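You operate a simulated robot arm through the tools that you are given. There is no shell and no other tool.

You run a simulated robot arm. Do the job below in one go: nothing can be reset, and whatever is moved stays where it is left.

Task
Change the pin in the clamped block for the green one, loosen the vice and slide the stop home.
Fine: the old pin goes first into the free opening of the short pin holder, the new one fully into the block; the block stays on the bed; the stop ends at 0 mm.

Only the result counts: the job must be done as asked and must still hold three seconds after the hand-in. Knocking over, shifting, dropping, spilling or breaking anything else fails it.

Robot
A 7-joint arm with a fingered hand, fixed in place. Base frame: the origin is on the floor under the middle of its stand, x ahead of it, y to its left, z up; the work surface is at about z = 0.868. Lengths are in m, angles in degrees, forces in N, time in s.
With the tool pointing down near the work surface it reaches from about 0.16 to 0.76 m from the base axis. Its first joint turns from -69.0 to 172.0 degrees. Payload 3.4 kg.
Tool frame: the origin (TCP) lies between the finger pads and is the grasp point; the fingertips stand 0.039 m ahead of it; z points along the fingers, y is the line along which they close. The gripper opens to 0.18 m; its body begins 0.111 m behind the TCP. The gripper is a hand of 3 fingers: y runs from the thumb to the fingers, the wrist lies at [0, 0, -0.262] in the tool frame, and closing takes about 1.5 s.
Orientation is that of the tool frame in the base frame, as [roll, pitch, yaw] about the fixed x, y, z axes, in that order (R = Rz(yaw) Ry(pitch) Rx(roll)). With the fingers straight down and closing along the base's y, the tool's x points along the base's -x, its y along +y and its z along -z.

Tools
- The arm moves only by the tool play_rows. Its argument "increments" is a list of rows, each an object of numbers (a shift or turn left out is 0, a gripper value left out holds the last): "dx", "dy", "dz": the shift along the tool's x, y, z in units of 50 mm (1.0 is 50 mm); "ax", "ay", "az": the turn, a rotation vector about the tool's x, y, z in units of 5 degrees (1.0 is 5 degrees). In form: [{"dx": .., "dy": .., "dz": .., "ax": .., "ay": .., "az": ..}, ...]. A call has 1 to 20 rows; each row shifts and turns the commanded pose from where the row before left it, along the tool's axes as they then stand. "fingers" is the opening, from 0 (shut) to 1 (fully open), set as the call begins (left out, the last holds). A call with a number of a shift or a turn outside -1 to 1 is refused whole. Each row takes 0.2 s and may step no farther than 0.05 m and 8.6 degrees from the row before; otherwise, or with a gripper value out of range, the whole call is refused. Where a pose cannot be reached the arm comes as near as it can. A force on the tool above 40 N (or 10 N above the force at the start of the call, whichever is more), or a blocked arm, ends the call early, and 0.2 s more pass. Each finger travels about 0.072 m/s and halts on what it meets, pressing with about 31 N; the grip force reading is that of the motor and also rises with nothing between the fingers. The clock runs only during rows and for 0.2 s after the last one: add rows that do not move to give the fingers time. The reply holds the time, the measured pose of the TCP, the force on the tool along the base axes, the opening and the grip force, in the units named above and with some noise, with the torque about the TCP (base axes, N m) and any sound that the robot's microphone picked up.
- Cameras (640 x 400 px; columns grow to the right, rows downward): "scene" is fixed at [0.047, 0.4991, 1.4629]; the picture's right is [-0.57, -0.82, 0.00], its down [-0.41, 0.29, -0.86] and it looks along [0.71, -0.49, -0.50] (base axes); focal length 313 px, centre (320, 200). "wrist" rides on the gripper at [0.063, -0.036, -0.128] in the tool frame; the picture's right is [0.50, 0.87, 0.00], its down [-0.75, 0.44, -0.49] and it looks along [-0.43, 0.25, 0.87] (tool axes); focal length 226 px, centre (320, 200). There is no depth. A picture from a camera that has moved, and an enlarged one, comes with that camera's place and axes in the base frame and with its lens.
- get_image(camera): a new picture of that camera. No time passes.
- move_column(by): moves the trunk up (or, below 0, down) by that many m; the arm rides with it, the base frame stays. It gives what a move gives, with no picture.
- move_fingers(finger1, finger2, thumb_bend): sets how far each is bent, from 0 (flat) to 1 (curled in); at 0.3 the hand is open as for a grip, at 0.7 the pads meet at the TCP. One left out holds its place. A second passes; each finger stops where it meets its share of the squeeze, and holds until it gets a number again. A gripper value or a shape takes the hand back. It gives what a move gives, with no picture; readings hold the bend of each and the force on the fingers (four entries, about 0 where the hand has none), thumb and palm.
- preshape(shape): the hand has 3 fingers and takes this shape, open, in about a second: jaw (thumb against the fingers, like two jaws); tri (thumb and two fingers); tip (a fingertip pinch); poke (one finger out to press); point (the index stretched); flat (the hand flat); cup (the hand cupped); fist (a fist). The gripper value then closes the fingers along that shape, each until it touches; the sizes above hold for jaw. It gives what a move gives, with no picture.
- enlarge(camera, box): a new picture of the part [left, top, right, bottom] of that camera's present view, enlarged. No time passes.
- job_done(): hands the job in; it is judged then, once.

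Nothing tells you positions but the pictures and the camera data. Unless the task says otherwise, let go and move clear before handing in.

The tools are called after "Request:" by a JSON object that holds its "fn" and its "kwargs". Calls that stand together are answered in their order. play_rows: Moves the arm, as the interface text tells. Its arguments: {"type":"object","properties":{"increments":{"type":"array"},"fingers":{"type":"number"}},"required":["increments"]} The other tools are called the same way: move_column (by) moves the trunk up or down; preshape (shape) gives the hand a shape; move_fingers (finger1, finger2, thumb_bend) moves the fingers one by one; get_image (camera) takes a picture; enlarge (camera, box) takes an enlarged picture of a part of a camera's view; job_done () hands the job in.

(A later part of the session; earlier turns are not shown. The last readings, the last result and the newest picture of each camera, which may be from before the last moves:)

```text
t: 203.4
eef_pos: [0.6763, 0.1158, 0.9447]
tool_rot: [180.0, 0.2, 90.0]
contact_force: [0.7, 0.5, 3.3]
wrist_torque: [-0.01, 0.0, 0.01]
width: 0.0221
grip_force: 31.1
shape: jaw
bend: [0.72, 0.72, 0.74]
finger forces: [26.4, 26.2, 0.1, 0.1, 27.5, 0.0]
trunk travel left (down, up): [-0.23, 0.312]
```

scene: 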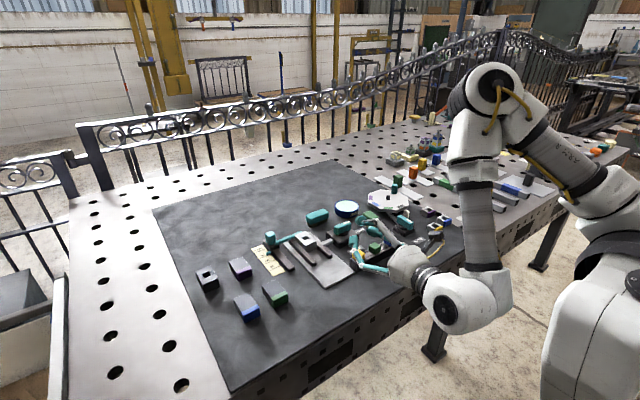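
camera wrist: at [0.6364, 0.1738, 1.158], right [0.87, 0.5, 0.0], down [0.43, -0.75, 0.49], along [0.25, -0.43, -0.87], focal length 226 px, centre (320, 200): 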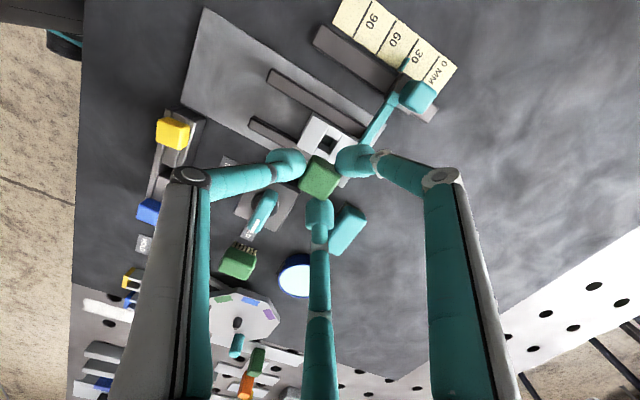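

Contact at about 3 N shows the pin is seated or nearly so. I'll open the fingers and rise, then press the cap down gently to be sure.

Request:
{"fn": "play_rows", "kwargs": {"increments": [{}, {}, {}], "fingers": 0.2}}

Request:
{"fn": "play_rows", "kwargs": {"increments": [{"dz": -0.3}, {"dz": -0.5}, {"dz": -0.5}, {}]}}

Request:
{"fn": "enlarge", "kwargs": {"camera": "scene", "box": [270, 210, 350, 270]}}

Request:
{"fn": "enlarge", "kwargs": {"camera": "wrist", "box": [240, 80, 420, 220]}}

```text
t: 204.2
eef_pos: [0.676, 0.1146, 0.9441]
tool_rot: [-180.0, 0.1, 89.9]
contact_force: [-0.4, -0.2, 0.0]
wrist_torque: [-0.02, -0.01, 0.0]
width: 0.0356
grip_force: 0.0
shape: jaw
bend: [0.72, 0.72, 0.74]
finger forces: [0.0, 0.1, 0.0, 0.1, 0.0, 0.0]
trunk travel left (down, up): [-0.23, 0.312]
```

```text
t: 205.2
eef_pos: [0.676, 0.1159, 1.0098]
tool_rot: [-179.9, 0.0, 89.9]
contact_force: [-0.3, 0.7, -0.1]
wrist_torque: [-0.02, -0.02, -0.01]
width: 0.036
grip_force: 0.1
shape: jaw
bend: [0.72, 0.72, 0.74]
finger forces: [0.0, 0.0, 0.0, 0.0, 0.0, 0.0]
trunk travel left (down, up): [-0.23, 0.312]
```

```text
6.67 times, centred on (310, 240) of scene
camera zoom: at [0.047, 0.4991, 1.4629], right [-0.57, -0.82, 0.0], down [-0.41, 0.29, -0.86], along [0.71, -0.49, -0.5], focal length 2086 px, centre (387, -67)
```

zoom: 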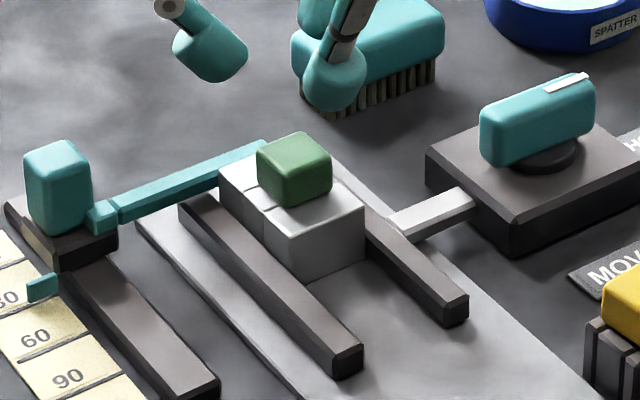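

```text
2.86 times, centred on (330, 150) of wrist
camera zoom: at [0.6403, 0.1787, 1.1374], right [0.87, 0.5, 0.0], down [0.43, -0.75, 0.49], along [0.25, -0.43, -0.87], focal length 646 px, centre (291, 343)
```

zoom: 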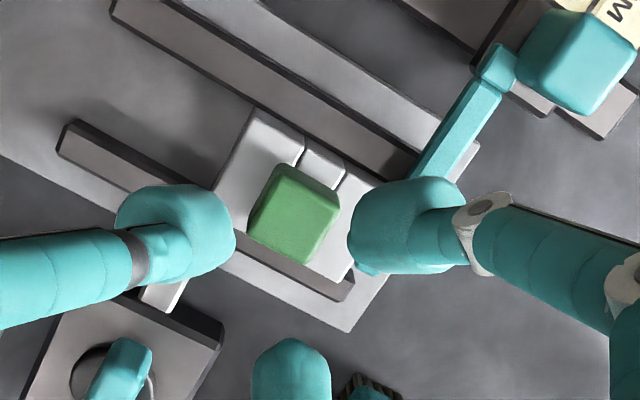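

The green pin is in the block. I'll enlarge to check that its cap is flush with the block top.

Request:
{"fn": "enlarge", "kwargs": {"camera": "scene", "box": [297, 225, 321, 245]}}

Request:
{"fn": "enlarge", "kwargs": {"camera": "scene", "box": [350, 235, 382, 262]}}

```text
16.00 times, centred on (309, 235) of scene
camera zoom: at [0.047, 0.4991, 1.4629], right [-0.57, -0.82, 0.0], down [-0.41, 0.29, -0.86], along [0.71, -0.49, -0.5], focal length 5007 px, centre (496, -360)
```

zoom: 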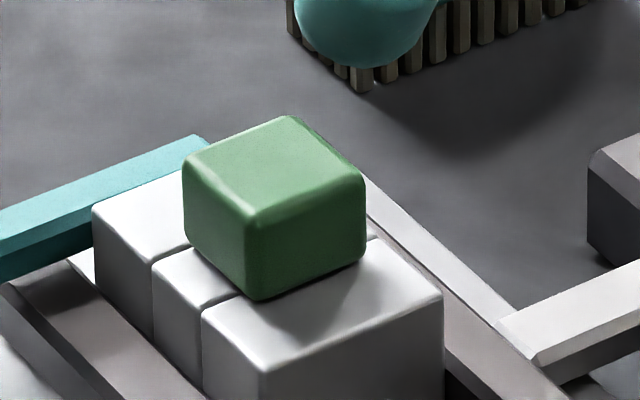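

```text
14.81 times, centred on (366, 248) of scene
camera zoom: at [0.047, 0.4991, 1.4629], right [-0.57, -0.82, 0.0], down [-0.41, 0.29, -0.86], along [0.71, -0.49, -0.5], focal length 4636 px, centre (-362, -518)
```

zoom: 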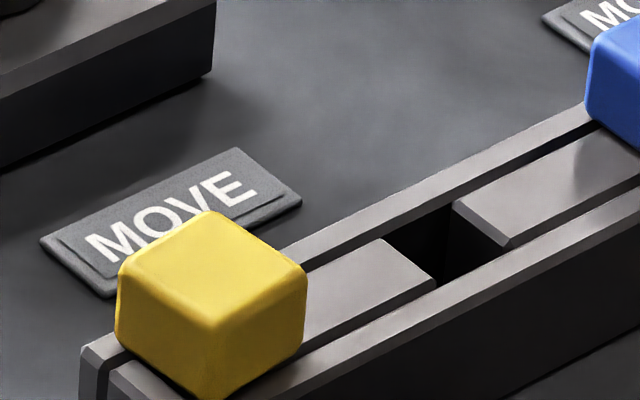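

Both pins are seated flush. Next is the vice handle: I'll raise the hand, turn it back to yaw −90 (so that turning clockwise stays in range), and view the handle from above.

Request:
{"fn": "play_rows", "kwargs": {"increments": [{"dz": -0.6, "dy": -0.5}, {"dz": -0.3, "dy": -0.6}, {"az": -1}, {"az": -1}, {"az": -1}, {"az": -1}, {"az": -1}, {"az": -1}, {"az": -1}, {"az": -1}, {"az": -1}, {"az": -1}, {"az": -1}, {"az": -1}, {"az": -1}, {"az": -1}, {"az": -1}, {"az": -1}, {"az": -1}, {"az": -1}]}}

Request:
{"fn": "play_rows", "kwargs": {"increments": [{"az": -1}, {"az": -1}, {"az": -1}, {"az": -1}, {"az": -1}, {"az": -1}, {"az": -1}, {"az": -1}, {"az": -1}, {"az": -1}, {"az": -1}, {"az": -1}, {"az": -1}, {"az": -1}, {"az": -1}, {"az": -1}, {"az": -1}, {"az": -1}, {"dx": 0.9}, {}]}}

Request:
{"fn": "get_image", "kwargs": {"camera": "wrist"}}

Request:
{"fn": "enlarge", "kwargs": {"camera": "wrist", "box": [240, 10, 400, 150]}}

Request:
{"fn": "enlarge", "kwargs": {"camera": "scene", "box": [320, 205, 385, 260]}}

```text
t: 209.4
eef_pos: [0.6219, 0.1139, 1.0548]
tool_rot: [-179.9, 0.1, -179.9]
contact_force: [1.3, -0.4, -0.3]
wrist_torque: [0.01, -0.02, -0.01]
width: 0.0358
grip_force: 0.0
shape: jaw
bend: [0.72, 0.72, 0.74]
finger forces: [0.0, 0.1, 0.0, 0.0, 0.0, 0.0]
trunk travel left (down, up): [-0.23, 0.312]
```

```text
t: 213.6
eef_pos: [0.6211, 0.0672, 1.0544]
tool_rot: [-179.9, 0.0, -90.0]
contact_force: [0.0, -1.1, -0.4]
wrist_torque: [0.01, 0.02, 0.02]
width: 0.0357
grip_force: 0.0
shape: jaw
bend: [0.72, 0.72, 0.74]
finger forces: [0.0, 0.0, 0.1, 0.0, 0.0, 0.1]
trunk travel left (down, up): [-0.23, 0.312]
```

```text
taken
camera wrist: at [0.6573, 0.0061, 1.1825], right [-0.87, -0.5, 0.0], down [-0.44, 0.75, 0.49], along [-0.25, 0.43, -0.87], focal length 226 px, centre (320, 200)
```

wrist: 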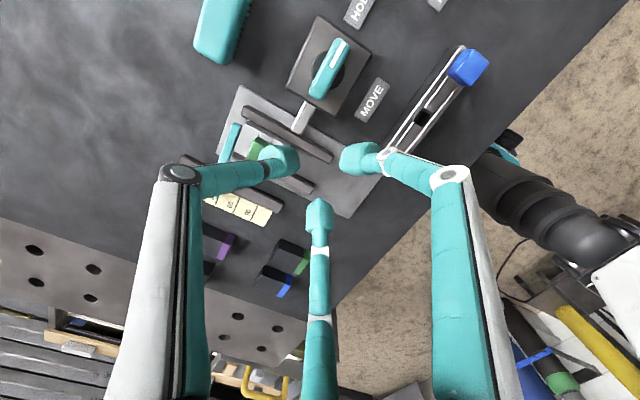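

```text
2.86 times, centred on (320, 80) of wrist
camera zoom: at [0.6573, 0.0061, 1.1825], right [-0.87, -0.5, 0.0], down [-0.44, 0.75, 0.49], along [-0.25, 0.43, -0.87], focal length 646 px, centre (320, 543)
```

zoom: 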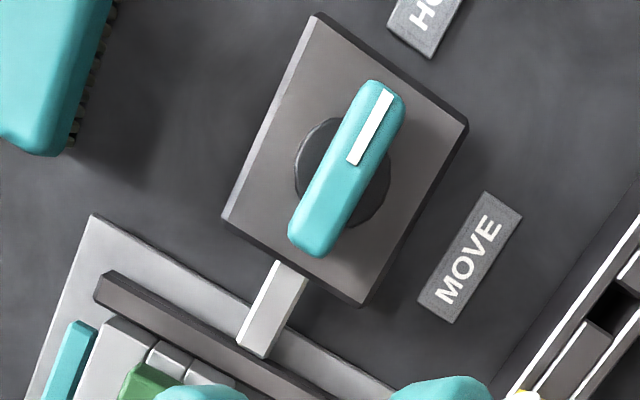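

```text
7.27 times, centred on (352, 232) of scene
camera zoom: at [0.047, 0.4991, 1.4629], right [-0.57, -0.82, 0.0], down [-0.41, 0.29, -0.86], along [0.71, -0.49, -0.5], focal length 2276 px, centre (84, -36)
```

zoom: 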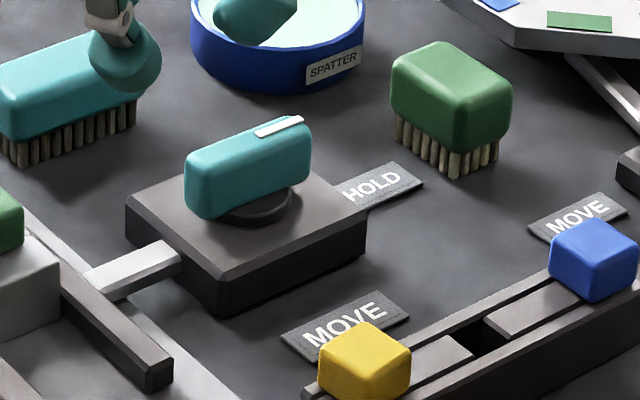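

The handle is a bar about 58 × 16 mm along y, its axis near (0.650, 0.0015) and its top at z≈0.922. I'll position the hand over it, with the thumb on the +x face and the fingers on −x, and come partway down.

Request:
{"fn": "play_rows", "kwargs": {"increments": [{"dx": 0.676, "dy": -0.223}, {"dx": 0.676, "dy": -0.223}, {"dz": 0.6}, {"dz": 0.6}, {}, {}], "fingers": 0.28}}

Request:
{"fn": "enlarge", "kwargs": {"camera": "wrist", "box": [230, 80, 410, 230]}}

Request:
{"fn": "enlarge", "kwargs": {"camera": "scene", "box": [300, 180, 390, 260]}}

```text
t: 215.0
eef_pos: [0.6406, -0.0033, 0.9922]
tool_rot: [179.9, 0.1, -90.1]
contact_force: [-0.2, -1.3, -1.0]
wrist_torque: [0.04, 0.0, 0.03]
width: 0.0499
grip_force: 0.0
shape: jaw
bend: [0.72, 0.72, 0.74]
finger forces: [0.0, 0.0, 0.1, 0.0, 0.1, 0.0]
trunk travel left (down, up): [-0.23, 0.312]
```

```text
2.67 times, centred on (320, 155) of wrist
camera zoom: at [0.6781, -0.0656, 1.1204], right [-0.87, -0.5, 0.0], down [-0.43, 0.75, 0.49], along [-0.25, 0.43, -0.87], focal length 603 px, centre (320, 320)
```

zoom: 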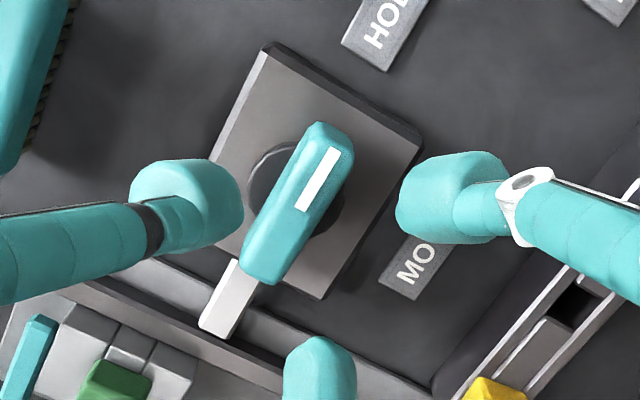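

```text
5.00 times, centred on (345, 220) of scene
camera zoom: at [0.047, 0.4991, 1.4629], right [-0.57, -0.82, 0.0], down [-0.41, 0.29, -0.86], along [0.71, -0.49, -0.5], focal length 1565 px, centre (195, 100)
```

zoom: 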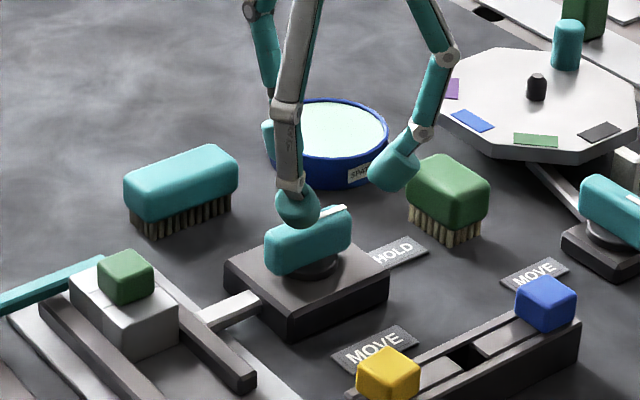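

The bar sits between thumb and fingers, and I need about 4 mm of correction. I'll adjust and lower to grip height.

Request:
{"fn": "play_rows", "kwargs": {"increments": [{"dx": -0.076, "dy": -0.04}, {"dz": 0.3}, {"dz": 0.3}, {"dz": 0.2}, {}, {}]}}

Request:
{"fn": "enlarge", "kwargs": {"camera": "wrist", "box": [230, 80, 410, 230]}}

Request:
{"fn": "enlarge", "kwargs": {"camera": "scene", "box": [320, 205, 380, 255]}}

```text
t: 216.4
eef_pos: [0.6447, 0.007, 0.953]
tool_rot: [-179.9, -0.1, -90.1]
contact_force: [0.0, 0.7, 0.2]
wrist_torque: [0.04, -0.01, 0.04]
width: 0.05
grip_force: 0.1
shape: jaw
bend: [0.72, 0.72, 0.74]
finger forces: [0.1, 0.1, 0.0, 0.0, 0.0, 0.1]
trunk travel left (down, up): [-0.23, 0.312]
```

```text
2.67 times, centred on (320, 155) of wrist
camera zoom: at [0.6813, -0.0559, 1.0816], right [-0.87, -0.5, 0.0], down [-0.43, 0.76, 0.49], along [-0.24, 0.42, -0.87], focal length 603 px, centre (320, 320)
```

zoom: 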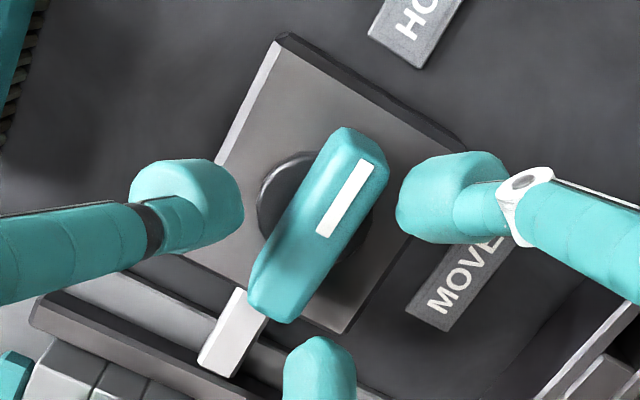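

```text
8.00 times, centred on (350, 230) of scene
camera zoom: at [0.047, 0.4991, 1.4629], right [-0.57, -0.82, 0.0], down [-0.41, 0.29, -0.86], along [0.71, -0.49, -0.5], focal length 2504 px, centre (80, -40)
```

zoom: 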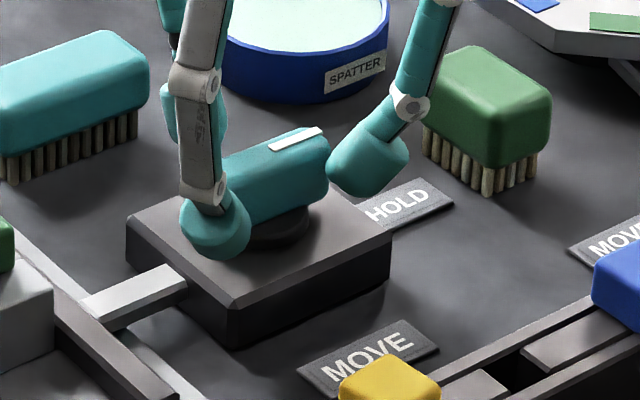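

The hand overshot to y≈0.007, so I'll correct 6 mm back toward −y and lower the last bit.

Request:
{"fn": "play_rows", "kwargs": {"increments": [{"dx": 0.1, "dy": 0.02}, {}, {}]}}

Request:
{"fn": "play_rows", "kwargs": {"increments": [{"dz": 0.07}, {"dz": 0.06}, {}, {}]}}

Request:
{"fn": "enlarge", "kwargs": {"camera": "wrist", "box": [230, 80, 410, 230]}}

```text
t: 217.2
eef_pos: [0.6447, 0.0005, 0.9516]
tool_rot: [-180.0, -0.1, -90.1]
contact_force: [0.5, -1.0, 1.1]
wrist_torque: [-0.03, -0.03, 0.03]
width: 0.0501
grip_force: 0.1
shape: jaw
bend: [0.72, 0.72, 0.74]
finger forces: [0.0, 0.1, 0.0, 0.0, 0.1, 0.0]
trunk travel left (down, up): [-0.23, 0.312]
```

```text
t: 218.2
eef_pos: [0.6444, -0.0003, 0.9466]
tool_rot: [-179.8, -0.1, -89.9]
contact_force: [-0.6, 1.3, -0.2]
wrist_torque: [0.02, -0.04, -0.01]
width: 0.0504
grip_force: 0.0
shape: jaw
bend: [0.72, 0.72, 0.74]
finger forces: [0.0, 0.0, 0.1, 0.1, 0.0, 0.0]
trunk travel left (down, up): [-0.23, 0.312]
```

```text
2.67 times, centred on (320, 155) of wrist
camera zoom: at [0.6812, -0.0615, 1.0758], right [-0.87, -0.5, 0.0], down [-0.44, 0.75, 0.49], along [-0.24, 0.43, -0.87], focal length 603 px, centre (320, 320)
```

zoom: 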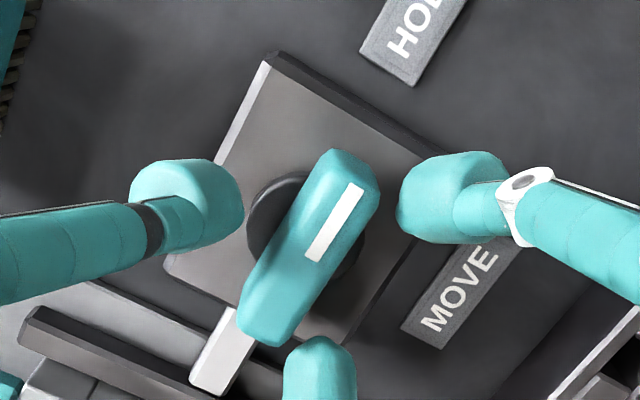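

The bar is centred between thumb and fingers. I'll close to light contact.

Request:
{"fn": "play_rows", "kwargs": {"increments": [{}, {}, {}], "fingers": 0.19}}

Request:
{"fn": "play_rows", "kwargs": {"increments": [{}, {}], "fingers": 0.165}}

Request:
{"fn": "enlarge", "kwargs": {"camera": "wrist", "box": [230, 80, 410, 230]}}

```text
t: 219.0
eef_pos: [0.6445, 0.0006, 0.9478]
tool_rot: [-179.9, -0.1, -89.9]
contact_force: [0.5, 0.5, 0.1]
wrist_torque: [-0.04, 0.05, -0.03]
width: 0.0343
grip_force: 0.0
shape: jaw
bend: [0.72, 0.72, 0.74]
finger forces: [0.0, 0.0, 0.0, 0.0, 0.0, 0.0]
trunk travel left (down, up): [-0.23, 0.312]
```

```text
t: 219.6
eef_pos: [0.6458, 0.0008, 0.9475]
tool_rot: [-179.9, -0.1, -90.0]
contact_force: [1.1, 0.4, 0.6]
wrist_torque: [-0.01, -0.02, 0.0]
width: 0.03
grip_force: 0.0
shape: jaw
bend: [0.72, 0.72, 0.74]
finger forces: [0.0, 0.0, 0.0, 0.0, 0.0, 0.1]
trunk travel left (down, up): [-0.23, 0.312]
```

```text
2.67 times, centred on (320, 155) of wrist
camera zoom: at [0.6812, -0.0615, 1.0758], right [-0.87, -0.5, 0.0], down [-0.44, 0.75, 0.49], along [-0.24, 0.43, -0.87], focal length 603 px, centre (320, 320)
```

zoom: 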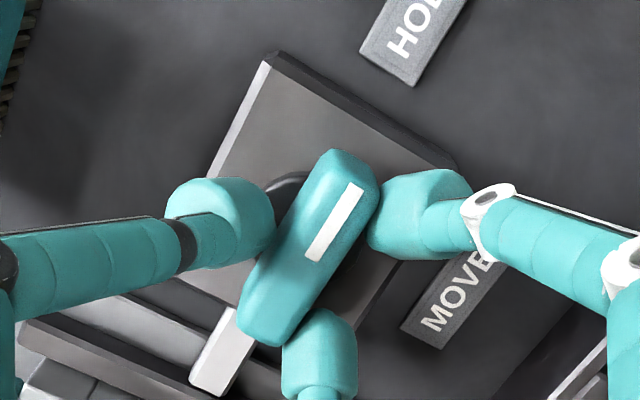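

The fingers are almost touching the bar. I'll close slightly more.

Request:
{"fn": "play_rows", "kwargs": {"increments": [{}, {}], "fingers": 0.15}}

Request:
{"fn": "play_rows", "kwargs": {"increments": [{}, {}], "fingers": 0.138}}

Request:
{"fn": "enlarge", "kwargs": {"camera": "wrist", "box": [230, 80, 410, 230]}}

```text
t: 220.2
eef_pos: [0.6441, 0.0003, 0.9477]
tool_rot: [-179.9, 0.0, -90.2]
contact_force: [0.0, -0.7, -0.1]
wrist_torque: [0.0, 0.0, -0.01]
width: 0.0277
grip_force: 0.1
shape: jaw
bend: [0.71, 0.72, 0.73]
finger forces: [0.2, 0.0, 0.0, 0.0, 0.2, 0.0]
trunk travel left (down, up): [-0.23, 0.312]
```

```text
t: 220.8
eef_pos: [0.6442, 0.0002, 0.9467]
tool_rot: [-179.9, -0.1, -90.0]
contact_force: [-1.0, 0.4, -2.8]
wrist_torque: [-0.01, -0.01, -0.01]
width: 0.0163
grip_force: 31.3
shape: jaw
bend: [0.72, 0.72, 0.73]
finger forces: [25.9, 26.8, 0.1, 0.0, 30.4, 0.0]
trunk travel left (down, up): [-0.23, 0.312]
```

```text
2.67 times, centred on (320, 155) of wrist
camera zoom: at [0.6813, -0.0615, 1.0754], right [-0.87, -0.5, 0.0], down [-0.43, 0.76, 0.49], along [-0.25, 0.43, -0.87], focal length 603 px, centre (320, 320)
```

zoom: 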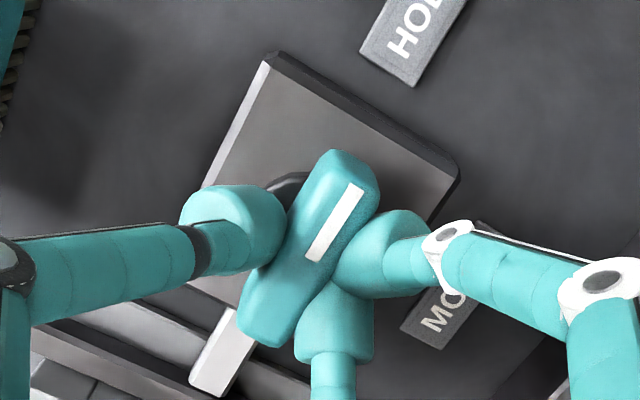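

The bar is firmly gripped and balanced. I'll begin turning clockwise about the handle axis in small increments, checking the response.

Request:
{"fn": "play_rows", "kwargs": {"increments": [{"az": 0.5, "dx": -0.005}, {"az": 0.5, "dx": -0.005}, {"az": 0.5, "dx": -0.005}, {"az": 0.5, "dx": -0.005}, {}]}}

Request:
{"fn": "enlarge", "kwargs": {"camera": "wrist", "box": [230, 80, 410, 230]}}

Request:
{"fn": "enlarge", "kwargs": {"camera": "scene", "box": [310, 205, 380, 260]}}

```text
t: 222.0
eef_pos: [0.6453, 0.0006, 0.9476]
tool_rot: [-180.0, -0.1, -100.0]
contact_force: [0.3, 3.9, -4.6]
wrist_torque: [0.09, -0.1, 0.15]
width: 0.016
grip_force: 31.3
shape: jaw
bend: [0.72, 0.72, 0.73]
finger forces: [29.7, 0.0, 0.0, 0.0, 33.2, 0.0]
trunk travel left (down, up): [-0.23, 0.312]
```

```text
2.67 times, centred on (320, 155) of wrist
camera zoom: at [0.6696, -0.0654, 1.0756], right [-0.94, -0.34, 0.0], down [-0.3, 0.82, 0.49], along [-0.17, 0.46, -0.87], focal length 603 px, centre (320, 320)
```

zoom: 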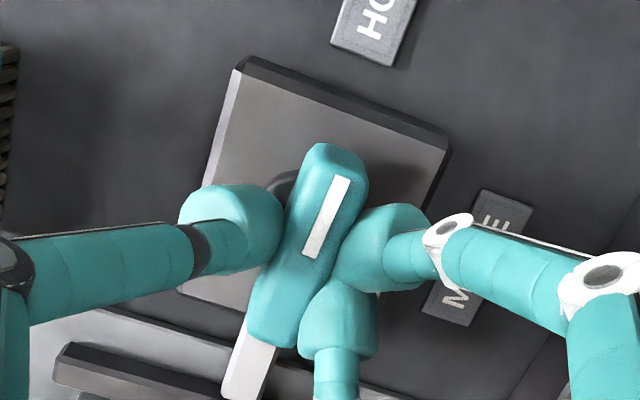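

```text
7.27 times, centred on (345, 232) of scene
camera zoom: at [0.047, 0.4991, 1.4629], right [-0.57, -0.82, 0.0], down [-0.41, 0.29, -0.86], along [0.71, -0.49, -0.5], focal length 2276 px, centre (138, -36)
```

zoom: 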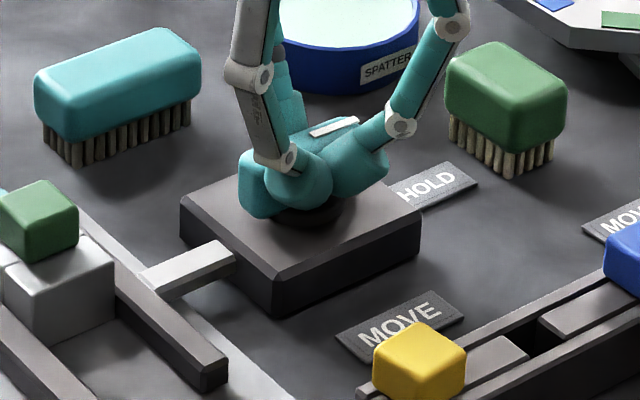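

The bar has only followed a few degrees so far while the fingers flex. I'll turn another 10° and see whether it moves.

Request:
{"fn": "play_rows", "kwargs": {"increments": [{"az": 0.5, "dx": -0.005}, {"az": 0.5, "dx": -0.005}, {"az": 0.5, "dx": -0.005}, {"az": 0.5, "dx": -0.005}, {}]}}

Request:
{"fn": "enlarge", "kwargs": {"camera": "wrist", "box": [230, 80, 410, 230]}}

Request:
{"fn": "enlarge", "kwargs": {"camera": "scene", "box": [310, 205, 380, 260]}}

```text
t: 223.2
eef_pos: [0.6453, 0.0032, 0.9475]
tool_rot: [-180.0, -0.1, -110.0]
contact_force: [2.7, 7.5, -7.0]
wrist_torque: [0.22, -0.14, 0.1]
width: 0.0151
grip_force: 30.9
shape: jaw
bend: [0.72, 0.72, 0.73]
finger forces: [30.8, 0.0, 0.0, 0.0, 33.8, 0.0]
trunk travel left (down, up): [-0.23, 0.312]
```

```text
2.67 times, centred on (320, 155) of wrist
camera zoom: at [0.6577, -0.0675, 1.0758], right [-0.98, -0.17, 0.0], down [-0.15, 0.86, 0.49], along [-0.08, 0.48, -0.87], focal length 603 px, centre (320, 320)
```

zoom: 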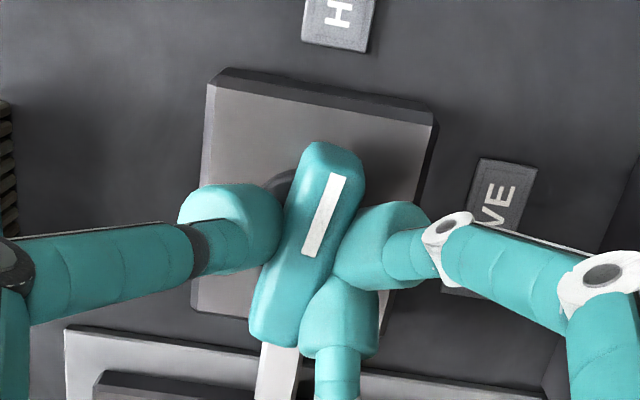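

```text
7.27 times, centred on (345, 232) of scene
camera zoom: at [0.047, 0.4991, 1.4629], right [-0.57, -0.82, 0.0], down [-0.41, 0.29, -0.86], along [0.71, -0.49, -0.5], focal length 2276 px, centre (138, -36)
```

zoom: 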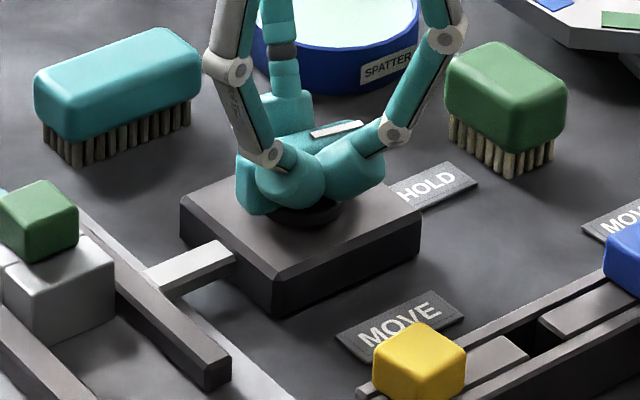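

The bar is now turning together with the hand. I'll continue in 5° steps.

Request:
{"fn": "play_rows", "kwargs": {"increments": [{"az": 0.7, "dx": -0.008}, {"az": 0.7, "dx": -0.008}, {"az": 0.7, "dx": -0.008}, {"az": 0.7, "dx": -0.008}, {"az": 0.7, "dx": -0.008}, {"az": 0.7, "dx": -0.008}, {}]}}

Request:
{"fn": "enlarge", "kwargs": {"camera": "wrist", "box": [230, 80, 410, 230]}}

Request:
{"fn": "enlarge", "kwargs": {"camera": "scene", "box": [310, 205, 380, 260]}}

```text
t: 224.8
eef_pos: [0.6459, 0.0047, 0.9471]
tool_rot: [-179.9, 0.1, -131.1]
contact_force: [5.8, 7.3, -3.6]
wrist_torque: [0.22, -0.19, 0.07]
width: 0.0155
grip_force: 30.8
shape: jaw
bend: [0.72, 0.72, 0.73]
finger forces: [0.1, 0.0, 0.0, 0.1, 32.7, 0.0]
trunk travel left (down, up): [-0.23, 0.312]
```

```text
2.67 times, centred on (320, 155) of wrist
camera zoom: at [0.6324, -0.0658, 1.0758], right [-0.98, 0.19, 0.0], down [0.17, 0.85, 0.49], along [0.1, 0.48, -0.87], focal length 603 px, centre (320, 320)
```

zoom: 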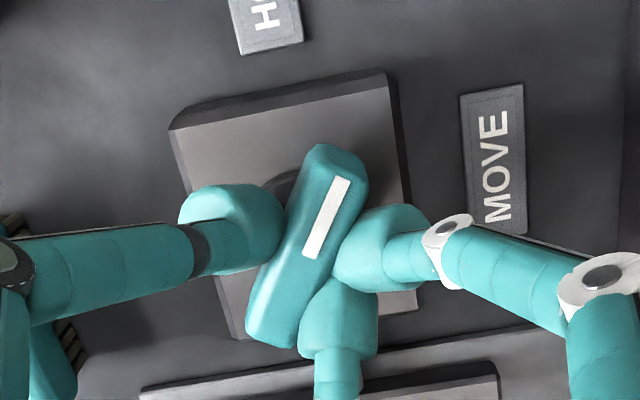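

```text
7.27 times, centred on (345, 232) of scene
camera zoom: at [0.047, 0.4991, 1.4629], right [-0.57, -0.82, 0.0], down [-0.41, 0.29, -0.86], along [0.71, -0.49, -0.5], focal length 2276 px, centre (138, -36)
```

zoom: 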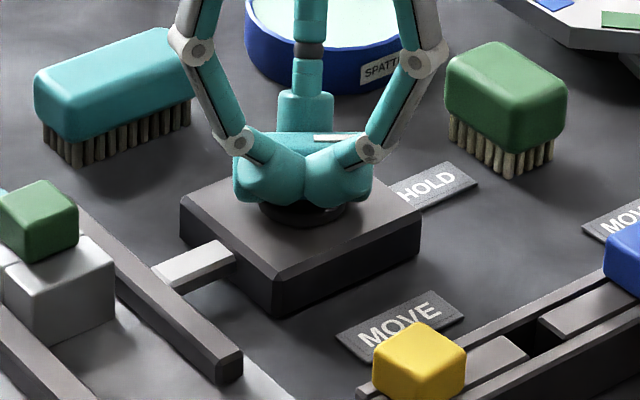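

The handle is turning well and the rod is retracting. I'll continue.

Request:
{"fn": "play_rows", "kwargs": {"increments": [{"az": 0.7, "dx": -0.008}, {"az": 0.7, "dx": -0.008}, {"az": 0.7, "dx": -0.008}, {"az": 0.7, "dx": -0.008}, {"az": 0.7, "dx": -0.008}, {"az": 0.7, "dx": -0.008}, {}]}}

Request:
{"fn": "enlarge", "kwargs": {"camera": "wrist", "box": [230, 80, 410, 230]}}

Request:
{"fn": "enlarge", "kwargs": {"camera": "scene", "box": [310, 205, 380, 260]}}

```text
t: 226.4
eef_pos: [0.6478, 0.0052, 0.9479]
tool_rot: [-179.9, 0.0, -152.1]
contact_force: [4.5, 3.2, -4.6]
wrist_torque: [0.09, -0.18, 0.03]
width: 0.0155
grip_force: 30.7
shape: jaw
bend: [0.72, 0.72, 0.73]
finger forces: [0.0, 0.0, 0.0, 0.0, 32.0, 0.0]
trunk travel left (down, up): [-0.23, 0.312]
```

```text
2.67 times, centred on (320, 155) of wrist
camera zoom: at [0.6099, -0.0549, 1.0758], right [-0.85, 0.53, 0.0], down [0.46, 0.74, 0.49], along [0.26, 0.42, -0.87], focal length 603 px, centre (320, 320)
```

zoom: 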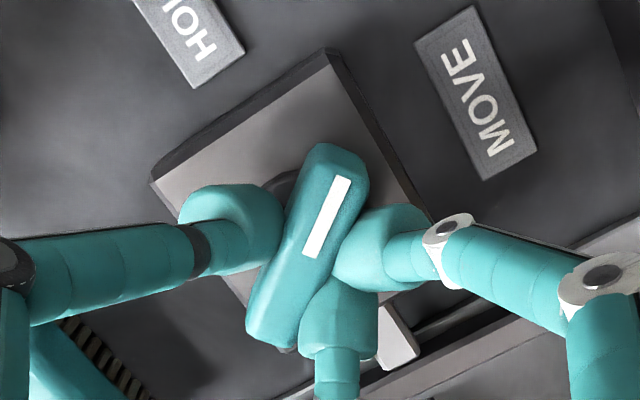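

```text
7.27 times, centred on (345, 232) of scene
camera zoom: at [0.047, 0.4991, 1.4629], right [-0.57, -0.82, 0.0], down [-0.41, 0.29, -0.86], along [0.71, -0.49, -0.5], focal length 2276 px, centre (138, -36)
```

zoom: 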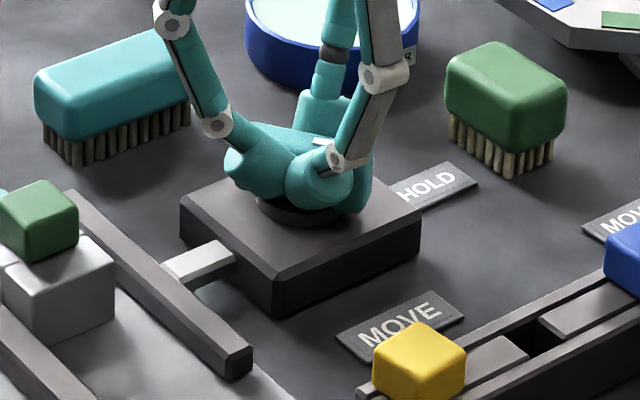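

The jaw is opening visibly and the handle is around 56°. I'll keep turning toward MOVE.

Request:
{"fn": "play_rows", "kwargs": {"increments": [{"az": 0.7, "dx": -0.008}, {"az": 0.7, "dx": -0.008}, {"az": 0.7, "dx": -0.008}, {"az": 0.7, "dx": -0.008}, {"az": 0.7, "dx": -0.008}, {}]}}

Request:
{"fn": "enlarge", "kwargs": {"camera": "wrist", "box": [230, 80, 410, 230]}}

Request:
{"fn": "enlarge", "kwargs": {"camera": "scene", "box": [310, 205, 380, 260]}}

```text
t: 227.8
eef_pos: [0.6504, 0.0058, 0.9458]
tool_rot: [-179.9, 0.0, -169.6]
contact_force: [1.7, 0.0, -5.4]
wrist_torque: [-0.05, -0.04, 0.0]
width: 0.0154
grip_force: 31.2
shape: jaw
bend: [0.72, 0.72, 0.73]
finger forces: [0.1, 0.0, 0.0, 0.0, 32.6, 0.0]
trunk travel left (down, up): [-0.23, 0.312]
```

```text
2.67 times, centred on (320, 155) of wrist
camera zoom: at [0.5951, -0.0398, 1.0758], right [-0.65, 0.76, 0.0], down [0.66, 0.56, 0.49], along [0.38, 0.32, -0.87], focal length 603 px, centre (320, 320)
```

zoom: 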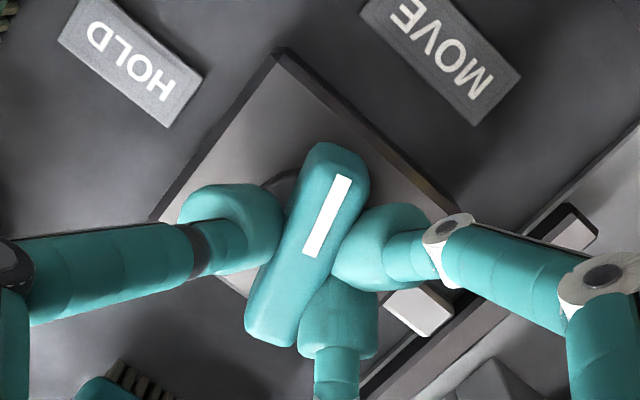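

```text
7.27 times, centred on (345, 232) of scene
camera zoom: at [0.047, 0.4991, 1.4629], right [-0.57, -0.82, 0.0], down [-0.41, 0.29, -0.86], along [0.71, -0.49, -0.5], focal length 2276 px, centre (138, -36)
```

zoom: 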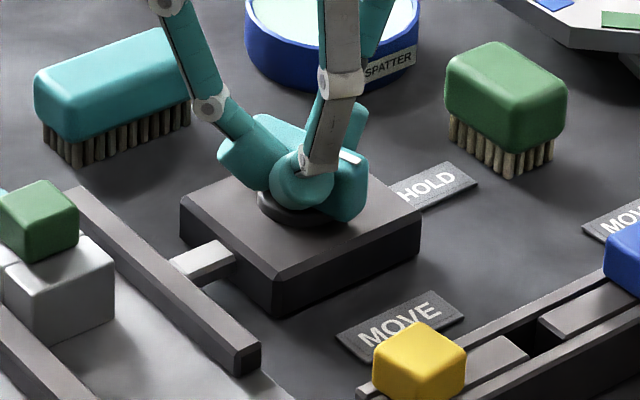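

The pointer is at about 201°, so roughly 20° remains. I'll keep going until it points at MOVE or reaches its stop.

Request:
{"fn": "play_rows", "kwargs": {"increments": [{"az": 0.7, "dx": -0.008}, {"az": 0.7, "dx": -0.008}, {"az": 0.7, "dx": -0.008}, {"az": 0.7, "dx": -0.008}, {"az": 0.7, "dx": -0.008}, {}]}}

Request:
{"fn": "enlarge", "kwargs": {"camera": "wrist", "box": [230, 80, 410, 230]}}

Request:
{"fn": "enlarge", "kwargs": {"camera": "scene", "box": [300, 205, 380, 260]}}

```text
t: 229.2
eef_pos: [0.6512, 0.0058, 0.9461]
tool_rot: [-179.8, 0.1, 172.9]
contact_force: [3.1, -4.4, -2.7]
wrist_torque: [-0.17, -0.07, 0.11]
width: 0.0155
grip_force: 31.2
shape: jaw
bend: [0.72, 0.72, 0.73]
finger forces: [0.0, 0.0, 0.0, 0.0, 34.3, 0.0]
trunk travel left (down, up): [-0.23, 0.312]
```

```text
2.67 times, centred on (320, 155) of wrist
camera zoom: at [0.5853, -0.021, 1.0756], right [-0.39, 0.92, 0.0], down [0.8, 0.34, 0.49], along [0.45, 0.19, -0.87], focal length 603 px, centre (320, 320)
```

zoom: 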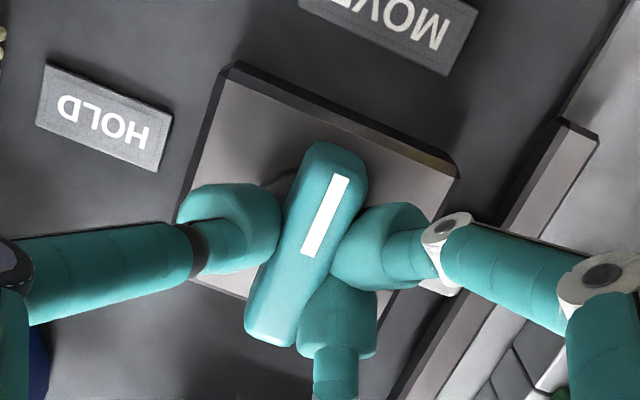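

```text
7.27 times, centred on (340, 232) of scene
camera zoom: at [0.047, 0.4991, 1.4629], right [-0.57, -0.82, 0.0], down [-0.41, 0.29, -0.86], along [0.71, -0.49, -0.5], focal length 2276 px, centre (174, -36)
```

zoom: 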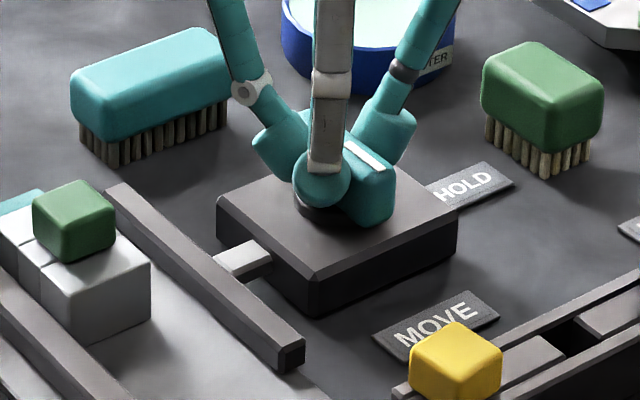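

The pointer is now about 4° short of MOVE. I'll add a few more degrees and watch for a stop.

Request:
{"fn": "play_rows", "kwargs": {"increments": [{"az": 0.6, "dx": -0.006}, {"az": 0.6, "dx": -0.006}, {}, {}]}}

Request:
{"fn": "enlarge", "kwargs": {"camera": "wrist", "box": [230, 80, 410, 230]}}

```text
t: 230.2
eef_pos: [0.6531, 0.0072, 0.9467]
tool_rot: [-179.9, 0.0, 167.0]
contact_force: [3.8, -5.0, -2.3]
wrist_torque: [-0.24, -0.1, 0.19]
width: 0.0154
grip_force: 30.8
shape: jaw
bend: [0.72, 0.72, 0.72]
finger forces: [0.0, 0.1, 0.0, 0.1, 36.7, 0.0]
trunk travel left (down, up): [-0.23, 0.312]
```

```text
2.67 times, centred on (320, 155) of wrist
camera zoom: at [0.584, -0.014, 1.0756], right [-0.29, 0.96, 0.0], down [0.83, 0.25, 0.49], along [0.47, 0.14, -0.87], focal length 603 px, centre (320, 320)
```

zoom: 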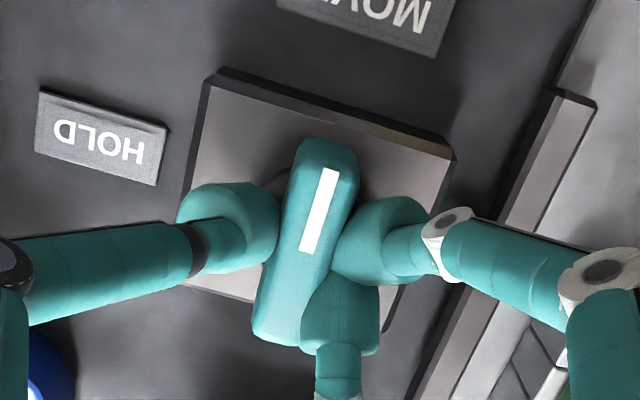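

The bar stopped following, so it is probably at its end stop pointing to MOVE. I'll open the fingers, rise and check.

Request:
{"fn": "play_rows", "kwargs": {"increments": [{}, {}, {}, {}], "fingers": 0.3}}

Request:
{"fn": "play_rows", "kwargs": {"increments": [{"dz": -0.3}, {"dz": -0.6}, {"dz": -0.6}, {"dz": -0.5}, {}]}}

Request:
{"fn": "enlarge", "kwargs": {"camera": "scene", "box": [280, 205, 390, 270]}}

Request:
{"fn": "enlarge", "kwargs": {"camera": "wrist", "box": [200, 20, 440, 200]}}

```text
t: 231.2
eef_pos: [0.6524, 0.007, 0.9475]
tool_rot: [-180.0, 0.1, 167.0]
contact_force: [0.0, -0.3, -0.6]
wrist_torque: [0.0, -0.02, -0.01]
width: 0.0538
grip_force: 0.0
shape: jaw
bend: [0.72, 0.72, 0.74]
finger forces: [0.0, 0.0, 0.0, 0.0, 0.0, 0.0]
trunk travel left (down, up): [-0.23, 0.312]
```

```text
t: 232.4
eef_pos: [0.6518, 0.0054, 1.0471]
tool_rot: [-179.9, 0.1, 167.1]
contact_force: [0.8, 0.8, -0.8]
wrist_torque: [0.02, -0.01, -0.02]
width: 0.0536
grip_force: 0.0
shape: jaw
bend: [0.72, 0.72, 0.74]
finger forces: [0.1, 0.0, 0.0, 0.0, 0.0, 0.0]
trunk travel left (down, up): [-0.23, 0.312]
```

```text
5.82 times, centred on (335, 238) of scene
camera zoom: at [0.047, 0.4991, 1.4629], right [-0.57, -0.82, 0.0], down [-0.41, 0.29, -0.86], along [0.71, -0.49, -0.5], focal length 1821 px, centre (233, -18)
```

zoom: 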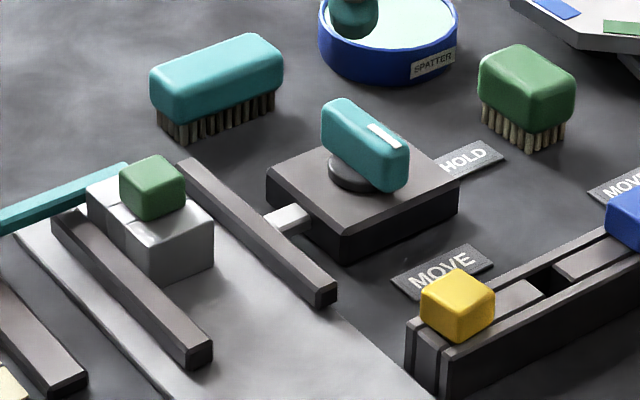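

```text
2.22 times, centred on (320, 110) of wrist
camera zoom: at [0.5827, -0.0143, 1.1754], right [-0.29, 0.96, 0.0], down [0.83, 0.25, 0.49], along [0.47, 0.14, -0.87], focal length 502 px, centre (320, 400)
```

zoom: 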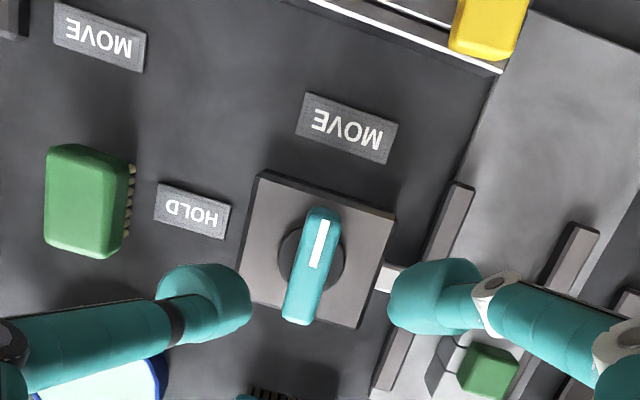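

The handle points to MOVE and the jaw has opened, with the block still in place. Now for the stop: I'll rotate to yaw −90 (thumb toward +x), move over near the stop knob and measure it.

Request:
{"fn": "play_rows", "kwargs": {"increments": [{"az": -1}, {"az": -1}, {"az": -1}, {"az": -1}, {"az": -1}, {"az": -1}, {"az": -1}, {"az": -1}, {"az": -1}, {"az": -1}, {"az": -1}, {"az": -1}, {"az": -1}, {"az": -1}, {"az": -1}, {"az": -1}, {"az": -1}, {"az": -1}, {"az": -1}, {"az": -1}], "fingers": 0.03}}

Request:
{"fn": "play_rows", "kwargs": {"increments": [{"az": -0.6}, {"dx": -0.79, "dy": -0.02}, {"dx": -0.79, "dy": -0.02}, {"dx": -0.79, "dy": -0.02}, {"dx": -0.79, "dy": -0.02}, {"dx": -0.79, "dy": -0.02}, {}, {}]}}

Request:
{"fn": "get_image", "kwargs": {"camera": "wrist"}}

Request:
{"fn": "enlarge", "kwargs": {"camera": "wrist", "box": [220, 50, 380, 170]}}

Request:
{"fn": "enlarge", "kwargs": {"camera": "scene", "box": [250, 215, 320, 270]}}

```text
t: 236.6
eef_pos: [0.6514, 0.0068, 1.0478]
tool_rot: [-179.9, -0.2, -92.9]
contact_force: [0.5, -0.1, 0.0]
wrist_torque: [-0.02, 0.0, 0.01]
width: 0.0059
grip_force: 0.1
shape: jaw
bend: [0.7, 0.7, 0.71]
finger forces: [0.0, 0.0, 0.0, 0.0, 0.0, 0.0]
trunk travel left (down, up): [-0.23, 0.312]
```

```text
t: 238.4
eef_pos: [0.6542, 0.2024, 1.0477]
tool_rot: [-179.9, -0.1, -90.0]
contact_force: [0.1, -0.2, 0.4]
wrist_torque: [0.02, 0.02, -0.01]
width: 0.0055
grip_force: 0.0
shape: jaw
bend: [0.7, 0.7, 0.71]
finger forces: [0.0, 0.0, 0.0, 0.0, 0.1, 0.0]
trunk travel left (down, up): [-0.23, 0.312]
```

```text
taken
camera wrist: at [0.6912, 0.1406, 1.1764], right [-0.87, -0.5, 0.0], down [-0.44, 0.75, 0.49], along [-0.24, 0.43, -0.87], focal length 226 px, centre (320, 200)
```

wrist: 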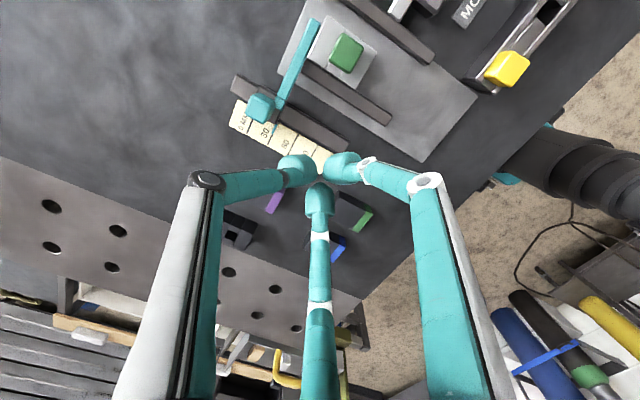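

```text
3.33 times, centred on (300, 110) of wrist
camera zoom: at [0.6912, 0.1406, 1.1764], right [-0.87, -0.5, 0.0], down [-0.44, 0.75, 0.49], along [-0.24, 0.43, -0.87], focal length 754 px, centre (387, 500)
```

zoom: 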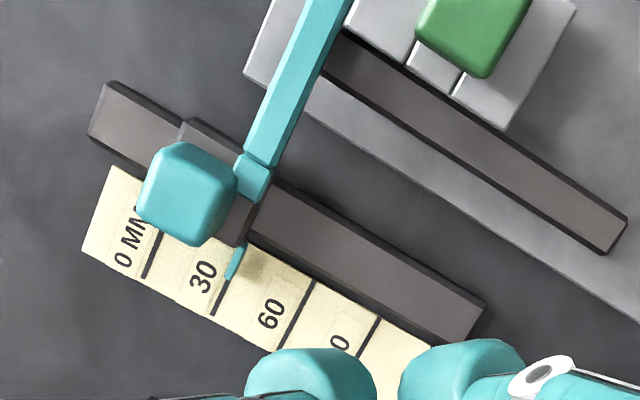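

```text
7.27 times, centred on (285, 242) of scene
camera zoom: at [0.047, 0.4991, 1.4629], right [-0.57, -0.82, 0.0], down [-0.41, 0.29, -0.86], along [0.71, -0.49, -0.5], focal length 2276 px, centre (574, -109)
```

zoom: 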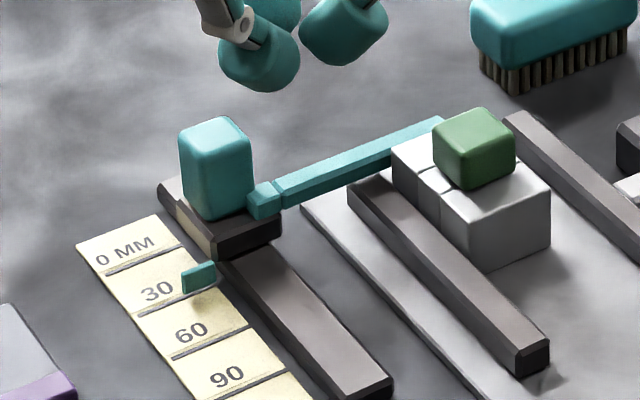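

The knob is about 24 mm wide, centred near (0.728, 0.202) with its top at z≈0.926, and the pointer is on the 30 line. I'll open slightly, lower behind the knob, and push it toward +x with the thumb's outer side.

Request:
{"fn": "play_rows", "kwargs": {"increments": [{"dx": 0.02}, {"dz": 0.6}, {"dz": 0.6}, {"dz": 0.6}, {"dz": 0.25}, {}, {}], "fingers": 0.2}}

Request:
{"fn": "enlarge", "kwargs": {"camera": "scene", "box": [250, 205, 320, 260]}}

Request:
{"fn": "enlarge", "kwargs": {"camera": "wrist", "box": [190, 50, 400, 230]}}

```text
t: 240.0
eef_pos: [0.6573, 0.2025, 0.9445]
tool_rot: [-179.9, -0.1, -90.1]
contact_force: [0.9, 0.3, -0.7]
wrist_torque: [0.0, 0.01, -0.02]
width: 0.0356
grip_force: 0.1
shape: jaw
bend: [0.72, 0.72, 0.74]
finger forces: [0.0, 0.1, 0.1, 0.1, 0.0, 0.0]
trunk travel left (down, up): [-0.23, 0.312]
```

```text
7.27 times, centred on (285, 232) of scene
camera zoom: at [0.047, 0.4991, 1.4629], right [-0.57, -0.82, 0.0], down [-0.41, 0.29, -0.86], along [0.71, -0.49, -0.5], focal length 2276 px, centre (574, -36)
```

zoom: 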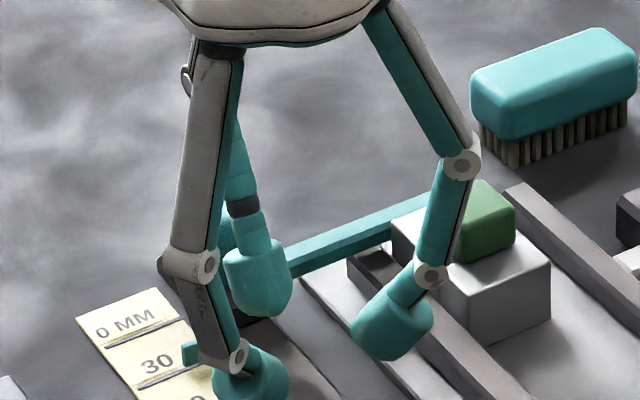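

```text
2.22 times, centred on (295, 140) of wrist
camera zoom: at [0.6934, 0.142, 1.0729], right [-0.87, -0.5, 0.0], down [-0.43, 0.76, 0.49], along [-0.24, 0.42, -0.87], focal length 502 px, centre (376, 333)
```

zoom: 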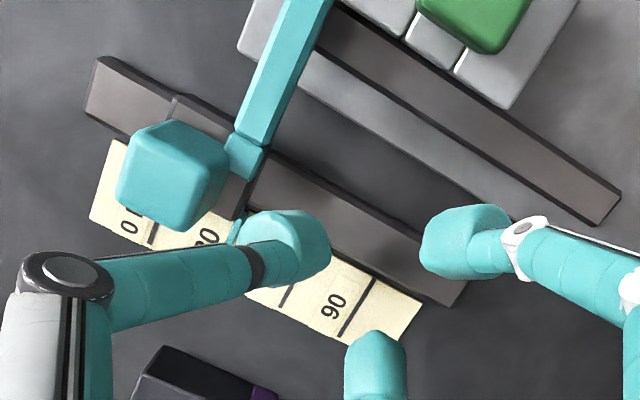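

The thumb is lined up behind the knob with about 13 mm of gap. I'll push +x slowly.

Request:
{"fn": "play_rows", "kwargs": {"increments": [{"dy": -0.1}, {"dy": -0.1}, {"dy": -0.1}, {"dy": -0.06}, {}]}}

Request:
{"fn": "enlarge", "kwargs": {"camera": "wrist", "box": [190, 50, 400, 230]}}

```text
t: 241.2
eef_pos: [0.6759, 0.2032, 0.9442]
tool_rot: [179.9, -0.1, -90.1]
contact_force: [0.0, -0.1, 0.8]
wrist_torque: [-0.02, 0.0, -0.01]
width: 0.0357
grip_force: 0.1
shape: jaw
bend: [0.72, 0.72, 0.74]
finger forces: [0.1, 0.0, 0.0, 0.0, 0.1, 0.0]
trunk travel left (down, up): [-0.23, 0.312]
```

```text
2.22 times, centred on (295, 140) of wrist
camera zoom: at [0.7124, 0.1419, 1.0727], right [-0.87, -0.5, 0.0], down [-0.43, 0.76, 0.49], along [-0.25, 0.42, -0.87], focal length 502 px, centre (376, 333)
```

zoom: 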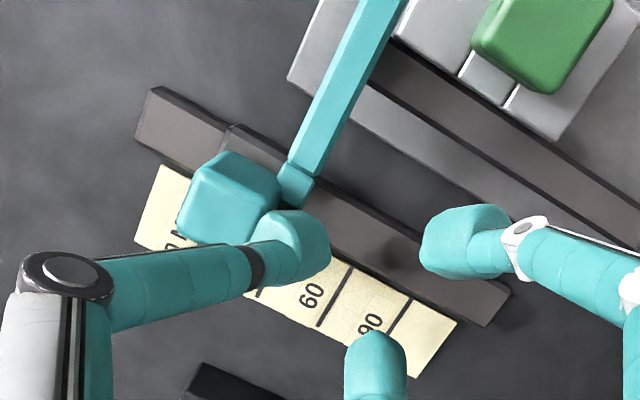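

Very close to contact. I'll keep pushing and watch the knob.

Request:
{"fn": "play_rows", "kwargs": {"increments": [{"dy": -0.1}, {"dy": -0.1}, {"dy": -0.1}, {}]}}

Request:
{"fn": "enlarge", "kwargs": {"camera": "wrist", "box": [190, 50, 400, 230]}}

Request:
{"fn": "enlarge", "kwargs": {"camera": "scene", "box": [250, 205, 320, 260]}}

```text
t: 242.2
eef_pos: [0.6914, 0.2045, 0.9448]
tool_rot: [-179.9, -0.1, -90.0]
contact_force: [-6.4, 1.3, 4.0]
wrist_torque: [0.04, 0.03, 0.04]
width: 0.032
grip_force: 0.0
shape: jaw
bend: [0.72, 0.72, 0.77]
finger forces: [0.1, 0.0, 0.1, 0.1, 8.2, 0.0]
trunk travel left (down, up): [-0.23, 0.312]
```

```text
2.22 times, centred on (295, 140) of wrist
camera zoom: at [0.7267, 0.143, 1.0739], right [-0.87, -0.5, 0.0], down [-0.44, 0.75, 0.49], along [-0.24, 0.43, -0.87], focal length 502 px, centre (376, 333)
```

zoom: 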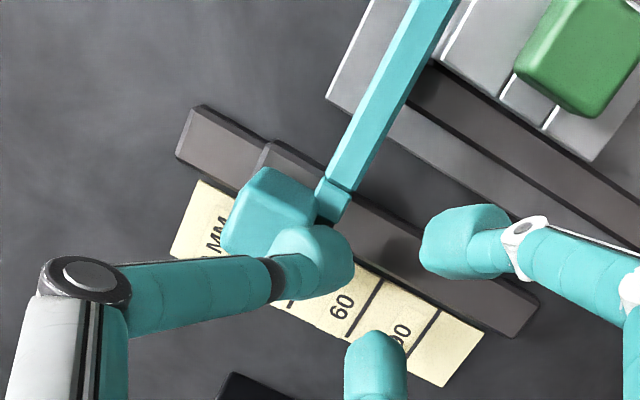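

```text
7.27 times, centred on (285, 232) of scene
camera zoom: at [0.047, 0.4991, 1.4629], right [-0.57, -0.82, 0.0], down [-0.41, 0.29, -0.86], along [0.71, -0.49, -0.5], focal length 2276 px, centre (574, -36)
```

zoom: 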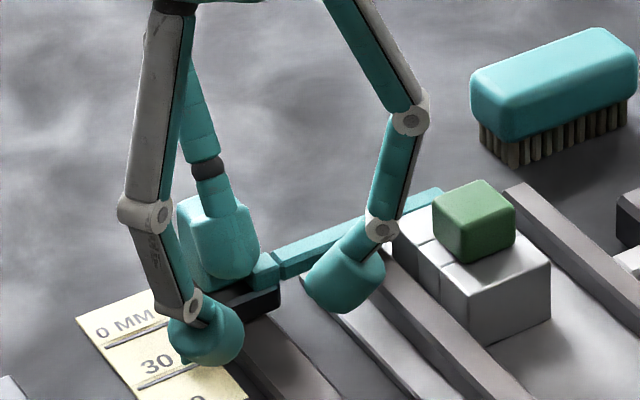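

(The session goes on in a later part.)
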